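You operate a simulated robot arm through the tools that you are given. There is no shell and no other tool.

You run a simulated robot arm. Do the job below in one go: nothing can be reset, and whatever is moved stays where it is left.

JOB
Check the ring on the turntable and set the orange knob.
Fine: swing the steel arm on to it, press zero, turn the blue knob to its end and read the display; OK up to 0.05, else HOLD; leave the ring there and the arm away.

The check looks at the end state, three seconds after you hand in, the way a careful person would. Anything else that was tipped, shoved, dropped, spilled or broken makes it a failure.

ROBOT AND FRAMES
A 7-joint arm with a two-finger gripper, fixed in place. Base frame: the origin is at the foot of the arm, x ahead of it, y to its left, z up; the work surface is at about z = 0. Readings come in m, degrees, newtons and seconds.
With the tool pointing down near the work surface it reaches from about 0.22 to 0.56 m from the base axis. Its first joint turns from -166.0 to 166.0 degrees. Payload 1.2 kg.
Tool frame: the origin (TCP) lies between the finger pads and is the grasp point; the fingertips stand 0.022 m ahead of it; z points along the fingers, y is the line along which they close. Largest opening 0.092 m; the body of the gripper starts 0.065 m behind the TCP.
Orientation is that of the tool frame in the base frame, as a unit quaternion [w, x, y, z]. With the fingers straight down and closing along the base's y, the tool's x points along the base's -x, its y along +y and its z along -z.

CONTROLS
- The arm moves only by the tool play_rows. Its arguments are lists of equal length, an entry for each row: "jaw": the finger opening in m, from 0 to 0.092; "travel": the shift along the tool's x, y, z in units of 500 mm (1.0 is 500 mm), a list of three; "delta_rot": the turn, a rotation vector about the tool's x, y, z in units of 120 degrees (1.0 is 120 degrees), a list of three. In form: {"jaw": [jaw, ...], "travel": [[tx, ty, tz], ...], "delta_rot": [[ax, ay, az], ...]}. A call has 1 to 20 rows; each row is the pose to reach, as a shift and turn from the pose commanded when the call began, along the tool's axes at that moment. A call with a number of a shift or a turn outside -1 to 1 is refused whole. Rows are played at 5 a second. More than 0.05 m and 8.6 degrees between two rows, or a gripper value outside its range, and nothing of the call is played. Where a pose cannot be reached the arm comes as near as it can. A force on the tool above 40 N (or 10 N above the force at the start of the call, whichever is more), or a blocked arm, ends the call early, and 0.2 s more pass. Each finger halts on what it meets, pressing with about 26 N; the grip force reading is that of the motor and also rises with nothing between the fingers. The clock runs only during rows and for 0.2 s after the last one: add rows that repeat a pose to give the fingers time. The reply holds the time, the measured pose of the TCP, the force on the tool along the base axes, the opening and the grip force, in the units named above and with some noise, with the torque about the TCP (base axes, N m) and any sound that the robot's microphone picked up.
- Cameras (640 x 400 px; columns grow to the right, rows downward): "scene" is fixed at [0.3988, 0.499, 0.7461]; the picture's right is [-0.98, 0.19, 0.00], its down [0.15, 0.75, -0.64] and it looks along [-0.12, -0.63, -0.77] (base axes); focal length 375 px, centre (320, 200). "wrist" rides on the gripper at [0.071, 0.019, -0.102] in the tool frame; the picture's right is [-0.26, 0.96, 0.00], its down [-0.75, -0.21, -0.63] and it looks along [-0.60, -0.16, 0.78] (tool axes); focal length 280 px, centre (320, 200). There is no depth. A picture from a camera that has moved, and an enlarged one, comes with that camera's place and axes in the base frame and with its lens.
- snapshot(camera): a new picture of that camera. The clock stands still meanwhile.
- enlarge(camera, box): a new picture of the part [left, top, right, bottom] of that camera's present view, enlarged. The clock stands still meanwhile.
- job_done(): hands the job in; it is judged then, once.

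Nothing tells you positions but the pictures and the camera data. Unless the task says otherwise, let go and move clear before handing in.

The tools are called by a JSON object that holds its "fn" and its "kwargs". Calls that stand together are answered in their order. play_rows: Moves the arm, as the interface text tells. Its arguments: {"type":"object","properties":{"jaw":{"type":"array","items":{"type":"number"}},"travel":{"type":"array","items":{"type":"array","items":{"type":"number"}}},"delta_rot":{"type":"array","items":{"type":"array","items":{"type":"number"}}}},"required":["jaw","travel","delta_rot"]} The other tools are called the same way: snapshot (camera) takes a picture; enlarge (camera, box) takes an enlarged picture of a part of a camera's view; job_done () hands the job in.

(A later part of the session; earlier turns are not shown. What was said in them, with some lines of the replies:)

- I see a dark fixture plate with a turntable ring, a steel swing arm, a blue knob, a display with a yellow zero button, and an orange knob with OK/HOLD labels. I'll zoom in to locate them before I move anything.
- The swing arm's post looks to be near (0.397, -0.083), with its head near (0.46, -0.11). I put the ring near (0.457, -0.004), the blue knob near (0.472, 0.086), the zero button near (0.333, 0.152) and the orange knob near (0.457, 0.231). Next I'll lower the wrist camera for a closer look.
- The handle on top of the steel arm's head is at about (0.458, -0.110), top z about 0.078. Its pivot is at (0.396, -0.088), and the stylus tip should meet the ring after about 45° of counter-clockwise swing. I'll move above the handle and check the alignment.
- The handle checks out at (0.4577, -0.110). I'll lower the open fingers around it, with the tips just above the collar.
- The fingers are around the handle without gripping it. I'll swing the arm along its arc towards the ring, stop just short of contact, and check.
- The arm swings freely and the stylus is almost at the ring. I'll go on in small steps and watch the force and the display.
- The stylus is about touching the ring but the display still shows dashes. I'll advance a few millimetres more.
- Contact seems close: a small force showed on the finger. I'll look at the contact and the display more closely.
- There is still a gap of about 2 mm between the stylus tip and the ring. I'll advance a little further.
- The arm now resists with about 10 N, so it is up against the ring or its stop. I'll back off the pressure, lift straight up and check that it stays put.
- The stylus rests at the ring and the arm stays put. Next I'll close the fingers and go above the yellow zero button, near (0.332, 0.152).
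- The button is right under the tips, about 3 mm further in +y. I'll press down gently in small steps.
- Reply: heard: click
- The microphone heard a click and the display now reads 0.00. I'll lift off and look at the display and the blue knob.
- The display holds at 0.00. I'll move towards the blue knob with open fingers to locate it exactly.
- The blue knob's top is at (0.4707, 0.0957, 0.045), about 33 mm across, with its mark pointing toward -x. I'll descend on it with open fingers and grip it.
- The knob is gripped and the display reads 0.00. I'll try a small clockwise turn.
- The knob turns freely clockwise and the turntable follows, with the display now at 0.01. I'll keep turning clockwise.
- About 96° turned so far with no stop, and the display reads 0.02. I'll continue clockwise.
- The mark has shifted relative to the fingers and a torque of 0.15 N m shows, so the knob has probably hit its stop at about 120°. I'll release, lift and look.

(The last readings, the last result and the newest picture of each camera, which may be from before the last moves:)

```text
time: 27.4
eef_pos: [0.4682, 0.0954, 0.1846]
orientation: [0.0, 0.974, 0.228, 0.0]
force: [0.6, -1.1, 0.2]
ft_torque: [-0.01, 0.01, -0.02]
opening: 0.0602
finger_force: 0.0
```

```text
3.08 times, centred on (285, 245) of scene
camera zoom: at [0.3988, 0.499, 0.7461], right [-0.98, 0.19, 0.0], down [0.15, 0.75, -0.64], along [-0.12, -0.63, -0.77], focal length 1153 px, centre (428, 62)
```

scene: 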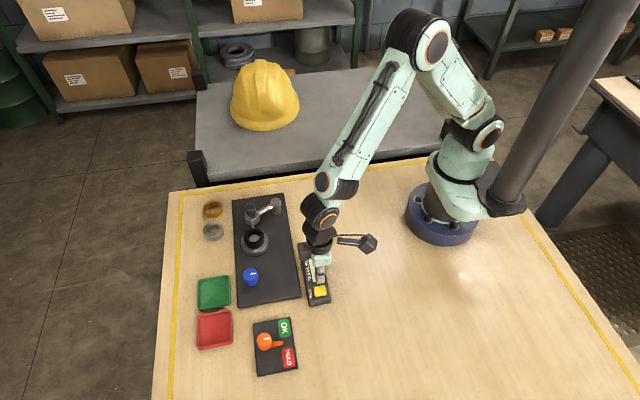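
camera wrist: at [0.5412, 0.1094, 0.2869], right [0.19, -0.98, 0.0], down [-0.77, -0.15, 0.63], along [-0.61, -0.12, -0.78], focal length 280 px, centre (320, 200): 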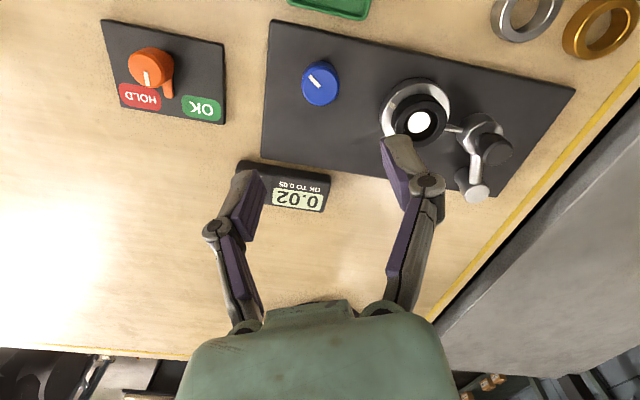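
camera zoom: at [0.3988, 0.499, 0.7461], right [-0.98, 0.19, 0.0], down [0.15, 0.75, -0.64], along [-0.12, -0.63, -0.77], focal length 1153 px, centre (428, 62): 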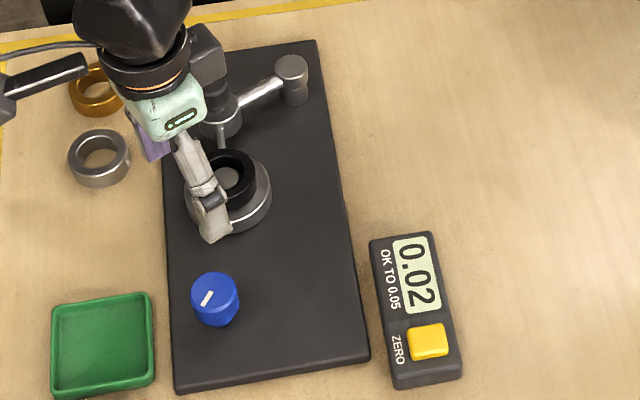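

The display reads 0.02, and the turntable mark has come back round to where it began. To be sure this is the end, I'll turn the gripper back, regrip the knob and push clockwise again.

{"fn": "play_rows", "kwargs": {"jaw": [0.06, 0.06, 0.06, 0.06, 0.06, 0.06, 0.06, 0.06, 0.06, 0.06, 0.06, 0.06, 0.06, 0.06], "travel": [[0, 0, 0], [0, 0, 0], [0, 0, 0], [0, 0, 0], [0, 0, 0], [0, 0, 0], [0, 0, 0], [0, 0, 0], [0, 0, 0], [0, 0, 0], [0, 0, 0], [0, 0, 0], [0, 0, 0], [0, 0, 0]], "delta_rot": [[0, 0, -0.065], [0, 0, -0.13], [0, 0, -0.195], [0, 0, -0.26], [0, 0, -0.325], [0, 0, -0.39], [0, 0, -0.455], [0, 0, -0.52], [0, 0, -0.585], [0, 0, -0.65], [0, 0, -0.715], [0, 0, -0.78], [0, 0, -0.845], [0, 0, -0.845]]}}

{"fn": "snapshot", "kwargs": {"camera": "wrist"}}

{"fn": "enlarge", "kwargs": {"camera": "scene", "box": [220, 180, 350, 310]}}

```text
time: 30.4
eef_pos: [0.4702, 0.0963, 0.1846]
orientation: [0.0, 0.439, 0.899, 0.0]
force: [-0.3, -0.1, -0.3]
ft_torque: [-0.01, 0.03, 0.01]
opening: 0.0598
finger_force: 0.0
```

```text
taken
camera wrist: at [0.4416, 0.1632, 0.287], right [0.92, 0.39, 0.0], down [0.3, -0.72, 0.62], along [0.24, -0.58, -0.78], focal length 280 px, centre (320, 200)
```

wrist: 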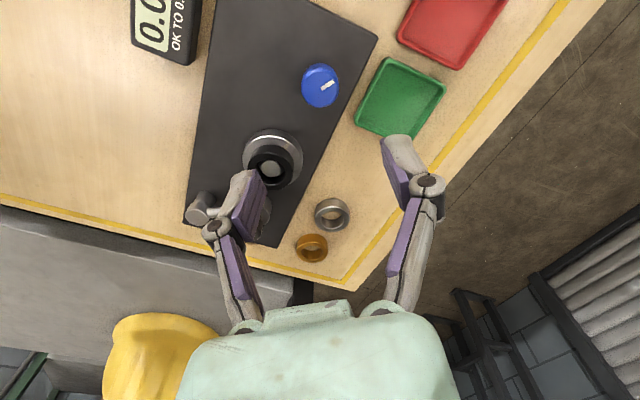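

```text
3.08 times, centred on (285, 245) of scene
camera zoom: at [0.3988, 0.499, 0.7461], right [-0.98, 0.19, 0.0], down [0.15, 0.75, -0.64], along [-0.12, -0.63, -0.77], focal length 1153 px, centre (428, 62)
```

zoom: 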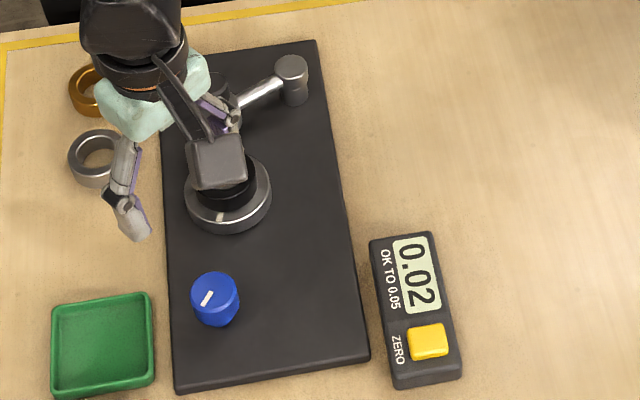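

The turntable mark is slightly past its starting point and the display still reads 0.02. I'll regrip the knob and try further clockwise.

{"fn": "play_rows", "kwargs": {"jaw": [0.06, 0.06, 0.06, 0.06, 0.06, 0.04, 0.028, 0.028, 0.028, 0.028, 0.028, 0.028, 0.028, 0.028], "travel": [[0, 0, 0.07], [0, 0, 0.14], [0, 0, 0.21], [0, 0, 0.26], [0, 0, 0.28], [0, 0, 0.28], [0, 0, 0.28], [0, 0, 0.28], [0, 0, 0.28], [0, 0, 0.28], [0, 0, 0.28], [0, 0, 0.28], [0, 0, 0.28], [0, 0, 0.28]], "delta_rot": [[0, 0, 0], [0, 0, 0], [0, 0, 0], [0, 0, 0], [0, 0, 0], [0, 0, 0], [0, 0, 0], [0, 0, 0], [0, 0, 0], [0, 0, 0.05], [0, 0, 0.1], [0, 0, 0.15], [0, 0, 0.2], [0, 0, 0.2]]}}

{"fn": "snapshot", "kwargs": {"camera": "wrist"}}

{"fn": "enlarge", "kwargs": {"camera": "scene", "box": [220, 180, 350, 310]}}

```text
time: 33.4
eef_pos: [0.4703, 0.0961, 0.0438]
orientation: [0.0, 0.617, 0.787, 0.002]
force: [0.3, 3.0, -8.8]
ft_torque: [0.03, -0.05, -0.02]
opening: 0.0313
finger_force: 28.3
```

```text
taken
camera wrist: at [0.4717, 0.1695, 0.1469], right [1.0, -0.03, 0.0], down [-0.02, -0.78, 0.62], along [-0.02, -0.62, -0.78], focal length 280 px, centre (320, 200)
```

wrist: 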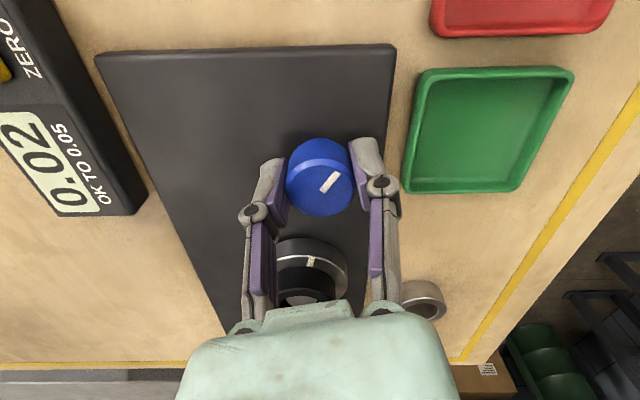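

```text
3.08 times, centred on (285, 245) of scene
camera zoom: at [0.3988, 0.499, 0.7461], right [-0.98, 0.19, 0.0], down [0.15, 0.75, -0.64], along [-0.12, -0.63, -0.77], focal length 1153 px, centre (428, 62)
```

zoom: 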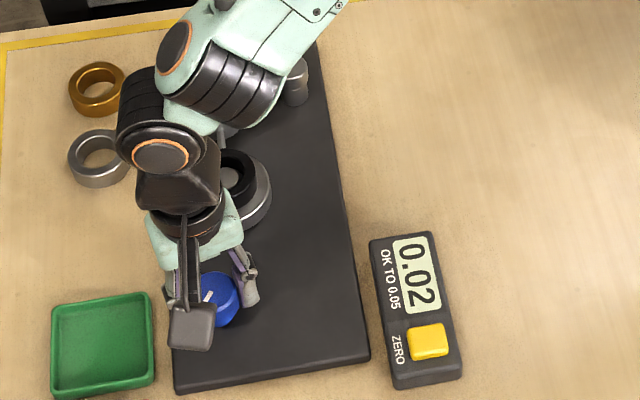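

It isn't clear whether the knob moved on that try. I'll turn another 24° clockwise and compare how the marks move.

{"fn": "enlarge", "kwargs": {"camera": "wrist", "box": [260, 120, 400, 310]}}

{"fn": "play_rows", "kwargs": {"jaw": [0.026, 0.026, 0.026, 0.026, 0.026], "travel": [[0, 0, 0], [0, 0, 0], [0, 0, 0], [0, 0, 0], [0, 0, 0]], "delta_rot": [[0, 0, 0.05], [0, 0, 0.1], [0, 0, 0.15], [0, 0, 0.2], [0, 0, 0.2]]}}

{"fn": "enlarge", "kwargs": {"camera": "wrist", "box": [260, 120, 400, 310]}}

{"fn": "enlarge", "kwargs": {"camera": "scene", "box": [220, 180, 350, 310]}}

```text
2.11 times, centred on (330, 215) of wrist
camera zoom: at [0.4717, 0.1695, 0.1469], right [1.0, -0.03, 0.0], down [-0.02, -0.78, 0.62], along [-0.02, -0.62, -0.78], focal length 590 px, centre (299, 168)
```

zoom: 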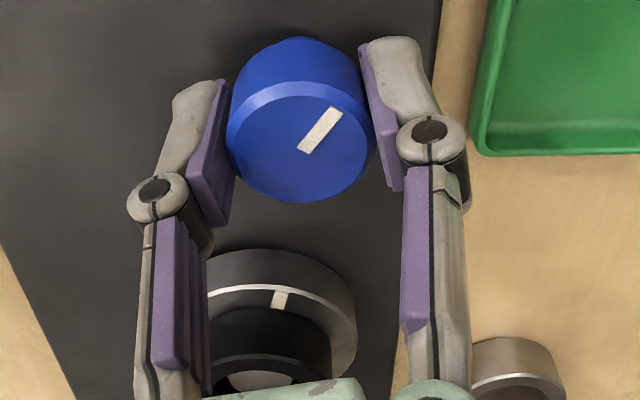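

```text
time: 34.6
eef_pos: [0.4699, 0.0952, 0.0442]
orientation: [0.0, 0.769, 0.64, -0.001]
force: [-11.0, -1.8, 11.7]
ft_torque: [0.1, 0.2, 0.16]
opening: 0.0312
finger_force: 28.1
```

```text
2.11 times, centred on (330, 215) of wrist
camera zoom: at [0.5021, 0.1617, 0.1468], right [0.9, -0.43, 0.0], down [-0.34, -0.7, 0.63], along [-0.27, -0.56, -0.78], focal length 590 px, centre (299, 168)
```

zoom: 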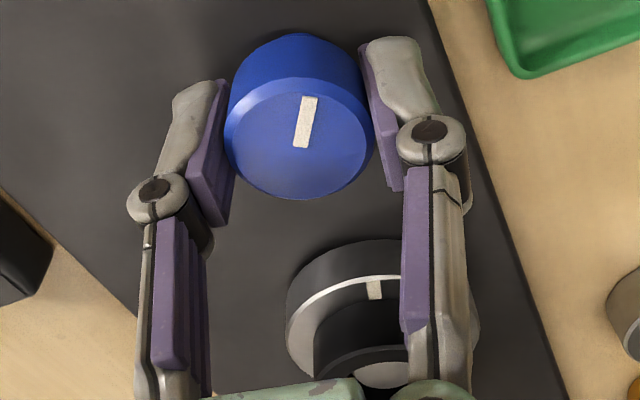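

```text
3.08 times, centred on (285, 245) of scene
camera zoom: at [0.3988, 0.499, 0.7461], right [-0.98, 0.19, 0.0], down [0.15, 0.75, -0.64], along [-0.12, -0.63, -0.77], focal length 1153 px, centre (428, 62)
```

zoom: 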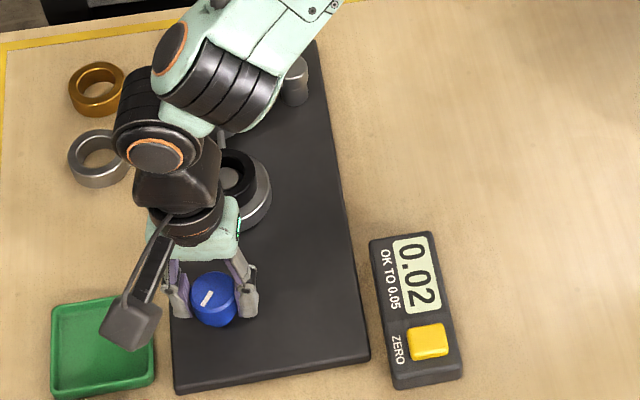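

The knob stayed put while the fingers slipped, with 0.16 N m of torque, so it is at its end and the display reads 0.02. That is within 0.05, so the result is OK. I'll release the knob, lift and turn the gripper back.

{"fn": "play_rows", "kwargs": {"jaw": [0.045, 0.06, 0.06, 0.06, 0.06, 0.06, 0.06, 0.06, 0.06, 0.06, 0.06, 0.06, 0.06, 0.06, 0.06, 0.06, 0.06, 0.06, 0.06], "travel": [[0, 0, 0], [0, 0, 0], [0, 0, -0.04], [0, 0, -0.1], [0, 0, -0.18], [0, 0, -0.26], [0, 0, -0.26], [0, 0, -0.26], [0, 0, -0.26], [0, 0, -0.26], [0, 0, -0.26], [0, 0, -0.26], [0, 0, -0.26], [0, 0, -0.26], [0, 0, -0.26], [0, 0, -0.26], [0, 0, -0.26], [0, 0, -0.26], [0, 0, -0.26]], "delta_rot": [[0, 0, 0], [0, 0, 0], [0, 0, 0], [0, 0, 0], [0, 0, 0], [0, 0, 0], [0, 0, -0.065], [0, 0, -0.13], [0, 0, -0.195], [0, 0, -0.26], [0, 0, -0.325], [0, 0, -0.39], [0, 0, -0.455], [0, 0, -0.52], [0, 0, -0.585], [0, 0, -0.65], [0, 0, -0.715], [0, 0, -0.78], [0, 0, -0.8375]]}}

{"fn": "enlarge", "kwargs": {"camera": "scene", "box": [220, 180, 350, 310]}}

{"fn": "snapshot", "kwargs": {"camera": "wrist"}}

```text
time: 38.6
eef_pos: [0.4697, 0.0956, 0.1742]
orientation: [0.0, -0.003, 1.0, 0.0]
force: [-0.1, 0.5, 0.7]
ft_torque: [-0.03, -0.01, 0.01]
opening: 0.0601
finger_force: 0.0
```

```text
3.08 times, centred on (285, 245) of scene
camera zoom: at [0.3988, 0.499, 0.7461], right [-0.98, 0.19, 0.0], down [0.15, 0.75, -0.64], along [-0.12, -0.63, -0.77], focal length 1153 px, centre (428, 62)
```

zoom: 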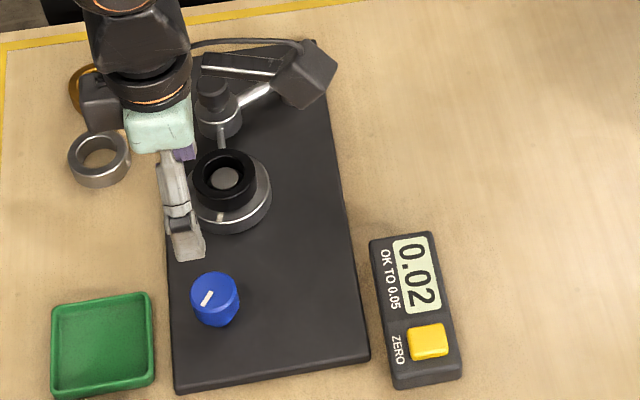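

```text
taken
camera wrist: at [0.3987, 0.1147, 0.2767], right [0.26, 0.97, 0.0], down [0.75, -0.2, 0.62], along [0.6, -0.16, -0.78], focal length 280 px, centre (320, 200)
```

wrist: 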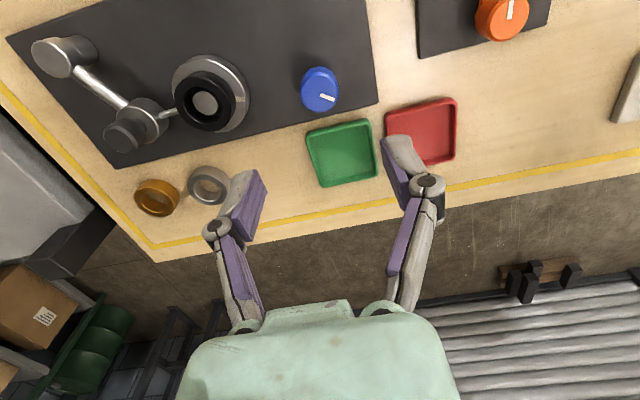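

The display holds 0.02. Next I'll go back over the steel arm's handle, at about (0.455, -0.060), to swing it away.

{"fn": "play_rows", "kwargs": {"jaw": [0.05, 0.05, 0.05, 0.05, 0.05], "travel": [[0.006, -0.063, 0], [0.012, -0.126, 0], [0.018, -0.189, 0], [0.024, -0.252, 0], [0.0294, -0.311, 0]], "delta_rot": [[0, 0, 0], [0, 0, 0], [0, 0, 0], [0, 0, 0], [0, 0, 0]]}}

{"fn": "snapshot", "kwargs": {"camera": "wrist"}}

```text
time: 39.8
eef_pos: [0.4572, -0.0598, 0.1753]
orientation: [0.0, -0.002, 1.0, -0.001]
force: [0.4, -0.2, -0.6]
ft_torque: [-0.03, 0.04, 0.02]
opening: 0.0498
finger_force: 0.0
```

```text
taken
camera wrist: at [0.3852, -0.0414, 0.2778], right [0.26, 0.97, 0.0], down [0.75, -0.2, 0.62], along [0.6, -0.16, -0.78], focal length 280 px, centre (320, 200)
```

wrist: 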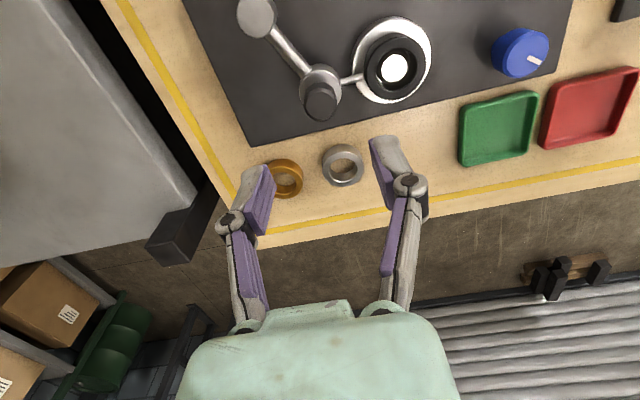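

The handle is at about (0.453, -0.060). I'll lower the fingers around it and swing the arm back along its arc to where it started.

{"fn": "play_rows", "kwargs": {"jaw": [0.05, 0.05, 0.05, 0.05, 0.036, 0.032, 0.032, 0.032, 0.032, 0.032, 0.032, 0.032, 0.032, 0.032, 0.032, 0.032], "travel": [[0.006, 0, 0.06], [0.006, 0, 0.12], [0.006, 0, 0.17], [0.006, 0, 0.19], [0.006, 0, 0.19], [0.006, 0, 0.19], [0.0, -0.012, 0.19], [-0.004, -0.024, 0.19], [-0.007, -0.034, 0.19], [-0.009, -0.044, 0.19], [-0.01, -0.055, 0.19], [-0.01, -0.066, 0.19], [-0.009, -0.077, 0.19], [-0.008, -0.088, 0.19], [-0.005, -0.1, 0.19], [-0.002, -0.109, 0.19]], "delta_rot": [[0, 0, 0], [0, 0, 0], [0, 0, 0], [0, 0, 0], [0, 0, 0], [0, 0, 0], [0, 0, 0], [0, 0, 0], [0, 0, 0], [0, 0, 0], [0, 0, 0], [0, 0, 0], [0, 0, 0], [0, 0, 0], [0, 0, 0], [0, 0, 0]]}}

{"fn": "enlarge", "kwargs": {"camera": "scene", "box": [208, 160, 340, 310]}}

{"fn": "snapshot", "kwargs": {"camera": "wrist"}}

```text
time: 43.2
eef_pos: [0.4584, -0.1145, 0.0798]
orientation: [0.0, -0.002, 1.0, 0.0]
force: [0.4, 0.1, 0.1]
ft_torque: [-0.01, 0.02, 0.03]
opening: 0.0318
finger_force: 0.2
```

```text
2.67 times, centred on (274, 235) of scene
camera zoom: at [0.3988, 0.499, 0.7461], right [-0.98, 0.19, 0.0], down [0.15, 0.75, -0.64], along [-0.12, -0.63, -0.77], focal length 999 px, centre (443, 107)
```

zoom: 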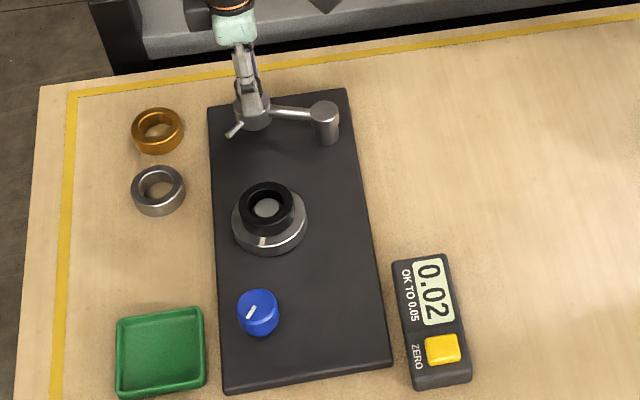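

```text
taken
camera wrist: at [0.3864, -0.0958, 0.1818], right [0.26, 0.97, 0.0], down [0.75, -0.2, 0.62], along [0.6, -0.16, -0.78], focal length 280 px, centre (320, 200)
```

wrist: 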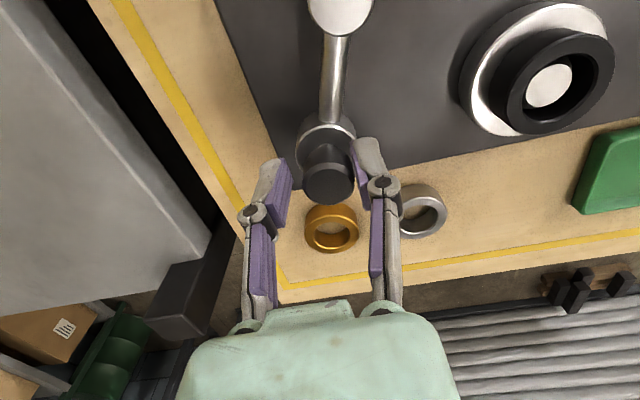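

The steel arm is back at its starting place and the display still shows 0.02. I'll lift off and go to look at the orange knob.

{"fn": "play_rows", "kwargs": {"jaw": [0.04, 0.05, 0.05, 0.05, 0.05, 0.06, 0.07, 0.07, 0.07, 0.07, 0.07, 0.07, 0.07, 0.07, 0.07], "travel": [[0, 0.004, 0], [0, 0.006, 0], [0, 0.006, -0.07], [0, 0.006, -0.15], [0, 0.006, -0.24], [0.01, 0.085, -0.24], [0.02, 0.165, -0.24], [0.03, 0.245, -0.24], [0.04, 0.325, -0.24], [0.05, 0.405, -0.24], [0.06, 0.485, -0.24], [0.07, 0.565, -0.24], [0.075, 0.63, -0.24], [0.077, 0.68, -0.24], [0.077, 0.68, -0.24]], "delta_rot": [[0, 0, 0], [0, 0, 0], [0, 0, 0], [0, 0, 0], [0, 0, 0], [0, 0, 0], [0, 0, 0], [0, 0, 0], [0, 0, 0], [0, 0, 0], [0, 0, 0], [0, 0, 0], [0, 0, 0], [0, 0, 0], [0, 0, 0]]}}

{"fn": "snapshot", "kwargs": {"camera": "wrist"}}

{"fn": "enlarge", "kwargs": {"camera": "scene", "box": [240, 310, 310, 380]}}

{"fn": "enlarge", "kwargs": {"camera": "scene", "box": [208, 170, 340, 310]}}

```text
time: 46.4
eef_pos: [0.4169, 0.2235, 0.1988]
orientation: [0.0, -0.002, 1.0, 0.0]
force: [0.8, -0.2, 0.6]
ft_torque: [0.05, 0.01, 0.0]
opening: 0.07
finger_force: 0.1
```

```text
taken
camera wrist: at [0.3462, 0.2431, 0.3008], right [0.26, 0.97, 0.0], down [0.75, -0.2, 0.62], along [0.6, -0.16, -0.78], focal length 280 px, centre (320, 200)
```

wrist: 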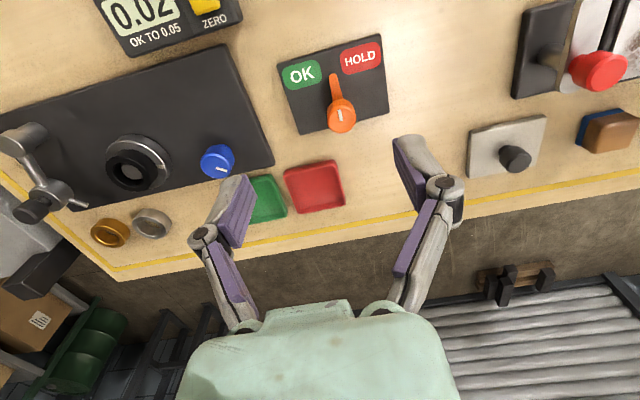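

```text
5.71 times, centred on (275, 345) of scene
camera zoom: at [0.3988, 0.499, 0.7461], right [-0.98, 0.19, 0.0], down [0.15, 0.75, -0.64], along [-0.12, -0.63, -0.77], focal length 2141 px, centre (577, -629)
```

zoom: 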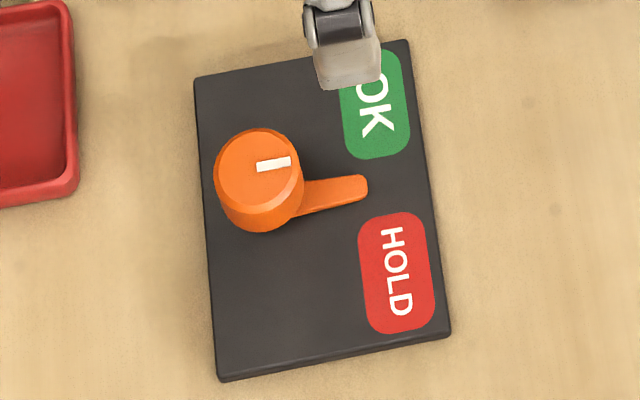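

```text
2.86 times, centred on (274, 240) of scene
camera zoom: at [0.3988, 0.499, 0.7461], right [-0.98, 0.19, 0.0], down [0.15, 0.75, -0.64], along [-0.12, -0.63, -0.77], focal length 1071 px, centre (451, 86)
```

zoom: 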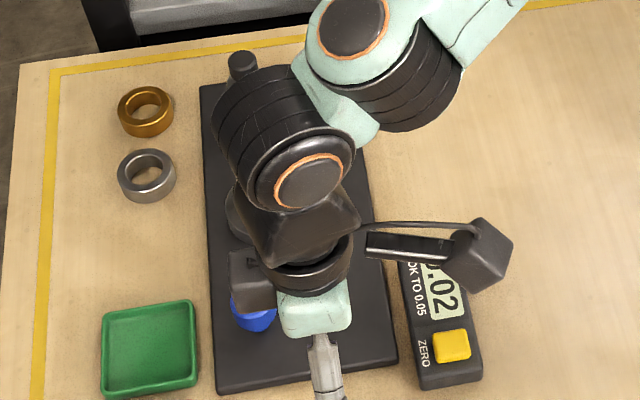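

{"fn": "enlarge", "kwargs": {"camera": "wrist", "box": [270, 25, 400, 145]}}

```text
3.33 times, centred on (335, 85) of wrist
camera zoom: at [0.3462, 0.2431, 0.3008], right [0.26, 0.97, 0.0], down [0.75, -0.2, 0.62], along [0.6, -0.16, -0.78], focal length 935 px, centre (270, 583)
```

zoom: 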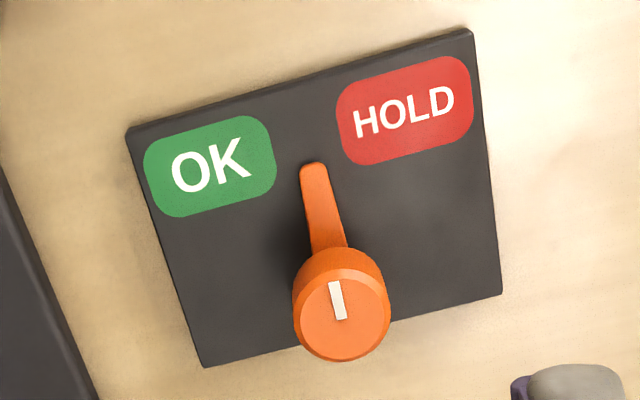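

The orange knob is centred at about (0.456, 0.235), top z about 0.042, with its lever pointing straight at -x. OK lies about 35° counter-clockwise of that. I'll grip the knob first.

{"fn": "play_rows", "kwargs": {"jaw": [0.055, 0.055, 0.055, 0.055, 0.055, 0.055, 0.055, 0.04, 0.026, 0.024, 0.024], "travel": [[-0.0778, 0.023, 0.0], [-0.0778, 0.023, 0.08], [-0.0778, 0.023, 0.15], [-0.0778, 0.023, 0.21], [-0.0778, 0.023, 0.26], [-0.0778, 0.023, 0.29], [-0.0778, 0.023, 0.312], [-0.0778, 0.023, 0.312], [-0.0778, 0.023, 0.312], [-0.0778, 0.023, 0.312], [-0.0778, 0.023, 0.312]], "delta_rot": [[0, 0, 0], [0, 0, 0], [0, 0, 0], [0, 0, 0], [0, 0, 0], [0, 0, 0], [0, 0, 0], [0, 0, 0], [0, 0, 0], [0, 0, 0], [0, 0, 0]]}}

{"fn": "snapshot", "kwargs": {"camera": "wrist"}}

```text
time: 48.8
eef_pos: [0.4553, 0.2347, 0.0434]
orientation: [0.0, -0.002, 1.0, -0.001]
force: [2.5, 1.8, -1.0]
ft_torque: [0.0, 0.0, 0.01]
opening: 0.0274
finger_force: 28.0
```

```text
taken
camera wrist: at [0.3846, 0.254, 0.1455], right [0.26, 0.97, 0.0], down [0.75, -0.2, 0.63], along [0.6, -0.16, -0.78], focal length 280 px, centre (320, 200)
```

wrist: 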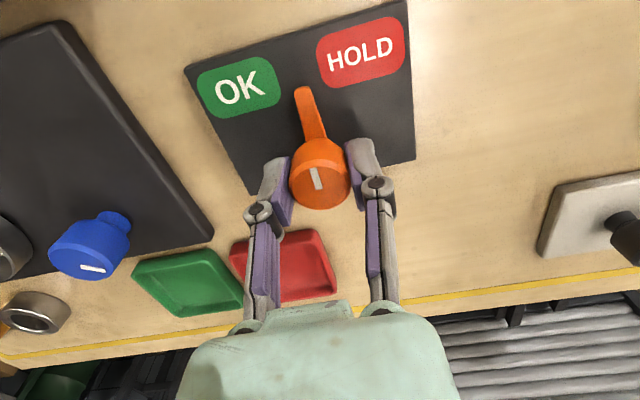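

The knob is firmly gripped and centred. I'll turn it about 35° counter-clockwise towards OK.

{"fn": "play_rows", "kwargs": {"jaw": [0.024, 0.024, 0.024, 0.024, 0.024, 0.024, 0.024], "travel": [[0, 0, 0], [0, 0, 0], [0, 0, 0], [0, 0, 0], [0, 0, 0], [0, 0, 0], [0, 0, 0]], "delta_rot": [[0, 0, -0.05], [0, 0, -0.1], [0, 0, -0.15], [0, 0, -0.2], [0, 0, -0.25], [0, 0, -0.295], [0, 0, -0.295]]}}

{"fn": "snapshot", "kwargs": {"camera": "wrist"}}

{"fn": "enlarge", "kwargs": {"camera": "scene", "box": [240, 310, 310, 380]}}

```text
time: 50.4
eef_pos: [0.4553, 0.2348, 0.0431]
orientation: [-0.001, -0.307, 0.952, 0.0]
force: [-14.0, -16.2, 9.2]
ft_torque: [-0.39, 0.35, 0.0]
opening: 0.0273
finger_force: 27.6
```

```text
taken
camera wrist: at [0.3872, 0.21, 0.1457], right [-0.35, 0.94, 0.0], down [0.73, 0.28, 0.62], along [0.58, 0.22, -0.78], focal length 280 px, centre (320, 200)
```

wrist: 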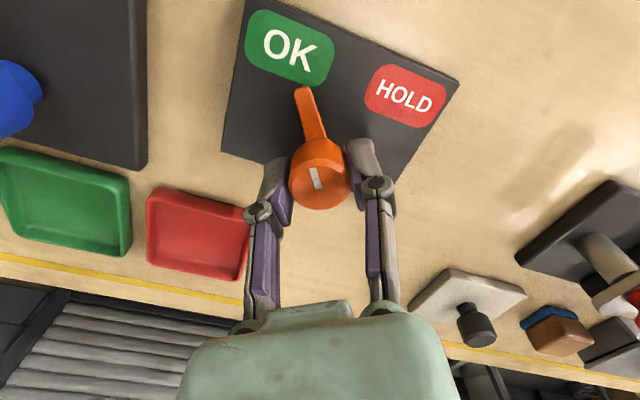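

```text
5.71 times, centred on (275, 345) of scene
camera zoom: at [0.3988, 0.499, 0.7461], right [-0.98, 0.19, 0.0], down [0.15, 0.75, -0.64], along [-0.12, -0.63, -0.77], focal length 2141 px, centre (577, -629)
```

zoom: 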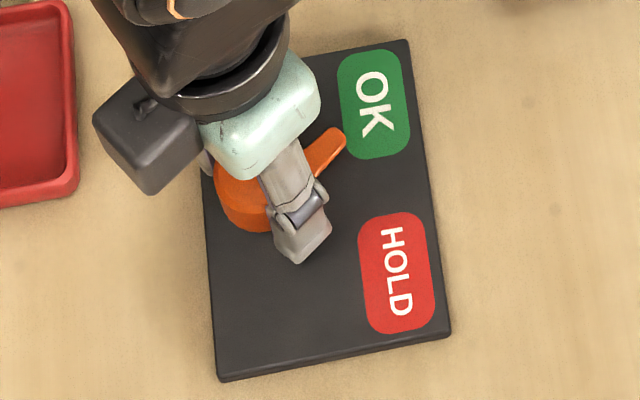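

The lever now points at OK. I'll release the knob, lift straight up and confirm it stays there.

{"fn": "play_rows", "kwargs": {"jaw": [0.035, 0.055, 0.055, 0.055, 0.055, 0.055, 0.055, 0.055], "travel": [[0, 0, 0], [0, 0, 0], [0, 0, 0], [0, 0, -0.04], [0, 0, -0.1], [0, 0, -0.18], [0, 0, -0.26], [0, 0, -0.3]], "delta_rot": [[0, 0, 0], [0, 0, 0], [0, 0, 0], [0, 0, 0], [0, 0, 0], [0, 0, 0], [0, 0, 0], [0, 0, 0]]}}

{"fn": "snapshot", "kwargs": {"camera": "wrist"}}

{"fn": "enlarge", "kwargs": {"camera": "scene", "box": [240, 310, 310, 380]}}

```text
time: 52.2
eef_pos: [0.4573, 0.2373, 0.1942]
orientation: [-0.001, -0.307, 0.952, 0.0]
force: [0.7, 0.6, -0.3]
ft_torque: [-0.04, 0.04, -0.02]
opening: 0.055
finger_force: 0.1
```

```text
taken
camera wrist: at [0.3887, 0.2115, 0.2968], right [-0.35, 0.94, 0.0], down [0.73, 0.27, 0.62], along [0.58, 0.22, -0.78], focal length 280 px, centre (320, 200)
```

wrist: 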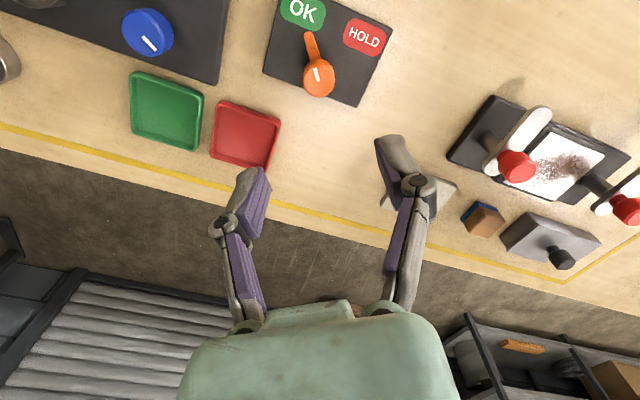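

```text
5.71 times, centred on (275, 345) of scene
camera zoom: at [0.3988, 0.499, 0.7461], right [-0.98, 0.19, 0.0], down [0.15, 0.75, -0.64], along [-0.12, -0.63, -0.77], focal length 2141 px, centre (577, -629)
```

zoom: 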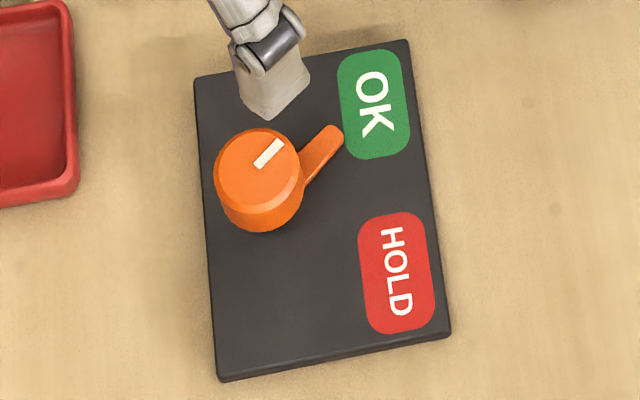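

The lever points right at OK and stays there. I'll move the arm clear and check the whole bench.

{"fn": "play_rows", "kwargs": {"jaw": [0.06, 0.06, 0.06, 0.06, 0.06, 0.06, 0.06], "travel": [[0.0, 0, -0.06], [0.06, 0.002, -0.12], [0.12, 0.004, -0.16], [0.18, 0.006, -0.2], [0.24, 0.008, -0.24], [0.3, 0.01, -0.26], [0.36, 0.013, -0.28]], "delta_rot": [[0, 0, 0.05], [0, 0, 0.1], [0, 0, 0.15], [0, 0, 0.2], [0, 0, 0.25], [0, 0, 0.295], [0, 0, 0.298]]}}

{"fn": "snapshot", "kwargs": {"camera": "scene"}}

{"fn": "snapshot", "kwargs": {"camera": "wrist"}}

{"fn": "enlarge", "kwargs": {"camera": "scene", "box": [180, 170, 350, 390]}}

```text
time: 53.8
eef_pos: [0.3061, 0.1351, 0.333]
orientation: [0.0, 0.003, 1.0, 0.001]
force: [0.1, 0.4, 0.0]
ft_torque: [0.03, 0.0, 0.01]
opening: 0.0603
finger_force: 0.1
```

```text
taken
```

scene: 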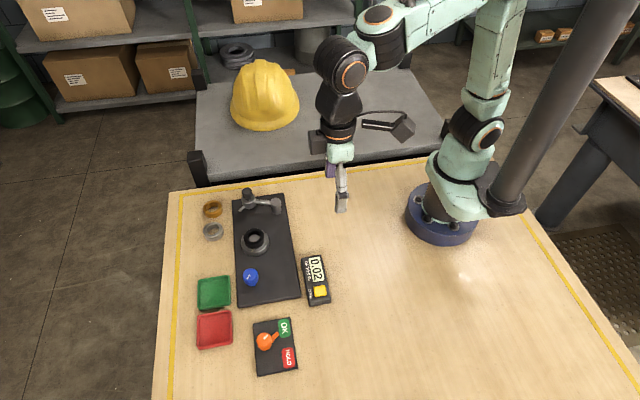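

```text
taken
camera wrist: at [0.2349, 0.1548, 0.4353], right [0.26, 0.96, 0.0], down [0.75, -0.21, 0.62], along [0.6, -0.17, -0.78], focal length 280 px, centre (320, 200)
```

wrist: 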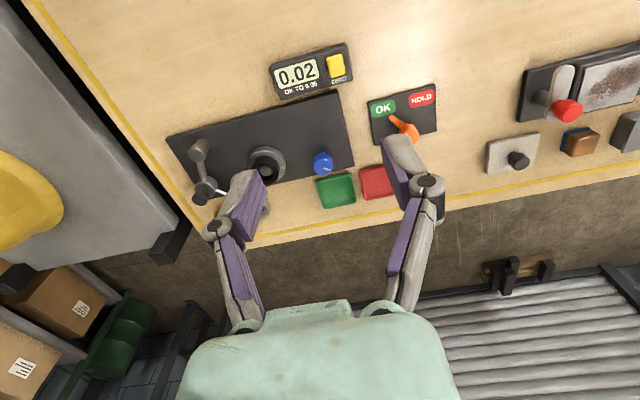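

```text
1.82 times, centred on (265, 280) of scene
camera zoom: at [0.3988, 0.499, 0.7461], right [-0.98, 0.19, 0.0], down [0.15, 0.75, -0.64], along [-0.12, -0.63, -0.77], focal length 681 px, centre (420, 54)
```

zoom: 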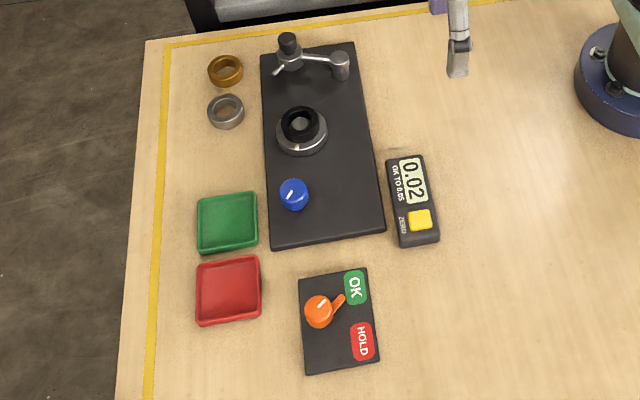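

The ring is still on the turntable, the steel arm is back away from it, the display reads 0.02 and the orange knob points at OK. Nothing else was moved and the gripper is clear, so I'm handing in.

{"fn": "job_done", "kwargs": {}}

```text
The job is handed in.
```

The ring checked out fine: the display read 0.02, within the 0.05 limit, so I set the orange knob to OK.

- **Measurement:** I swung the steel arm onto the ring and pressed zero, and the display went to 0.00. I then turned the blue knob clockwise until it stopped, about 130° round. A second try moved it no further, and the reading stayed at 0.02.
- **End state:** The ring is still on the turntable and the steel arm is back where it started. The robot arm has let go and moved clear, and in the last pictures everything else is where it was.

I only turned the blue knob clockwise, so I don't know whether it also turns the other way from where it started.
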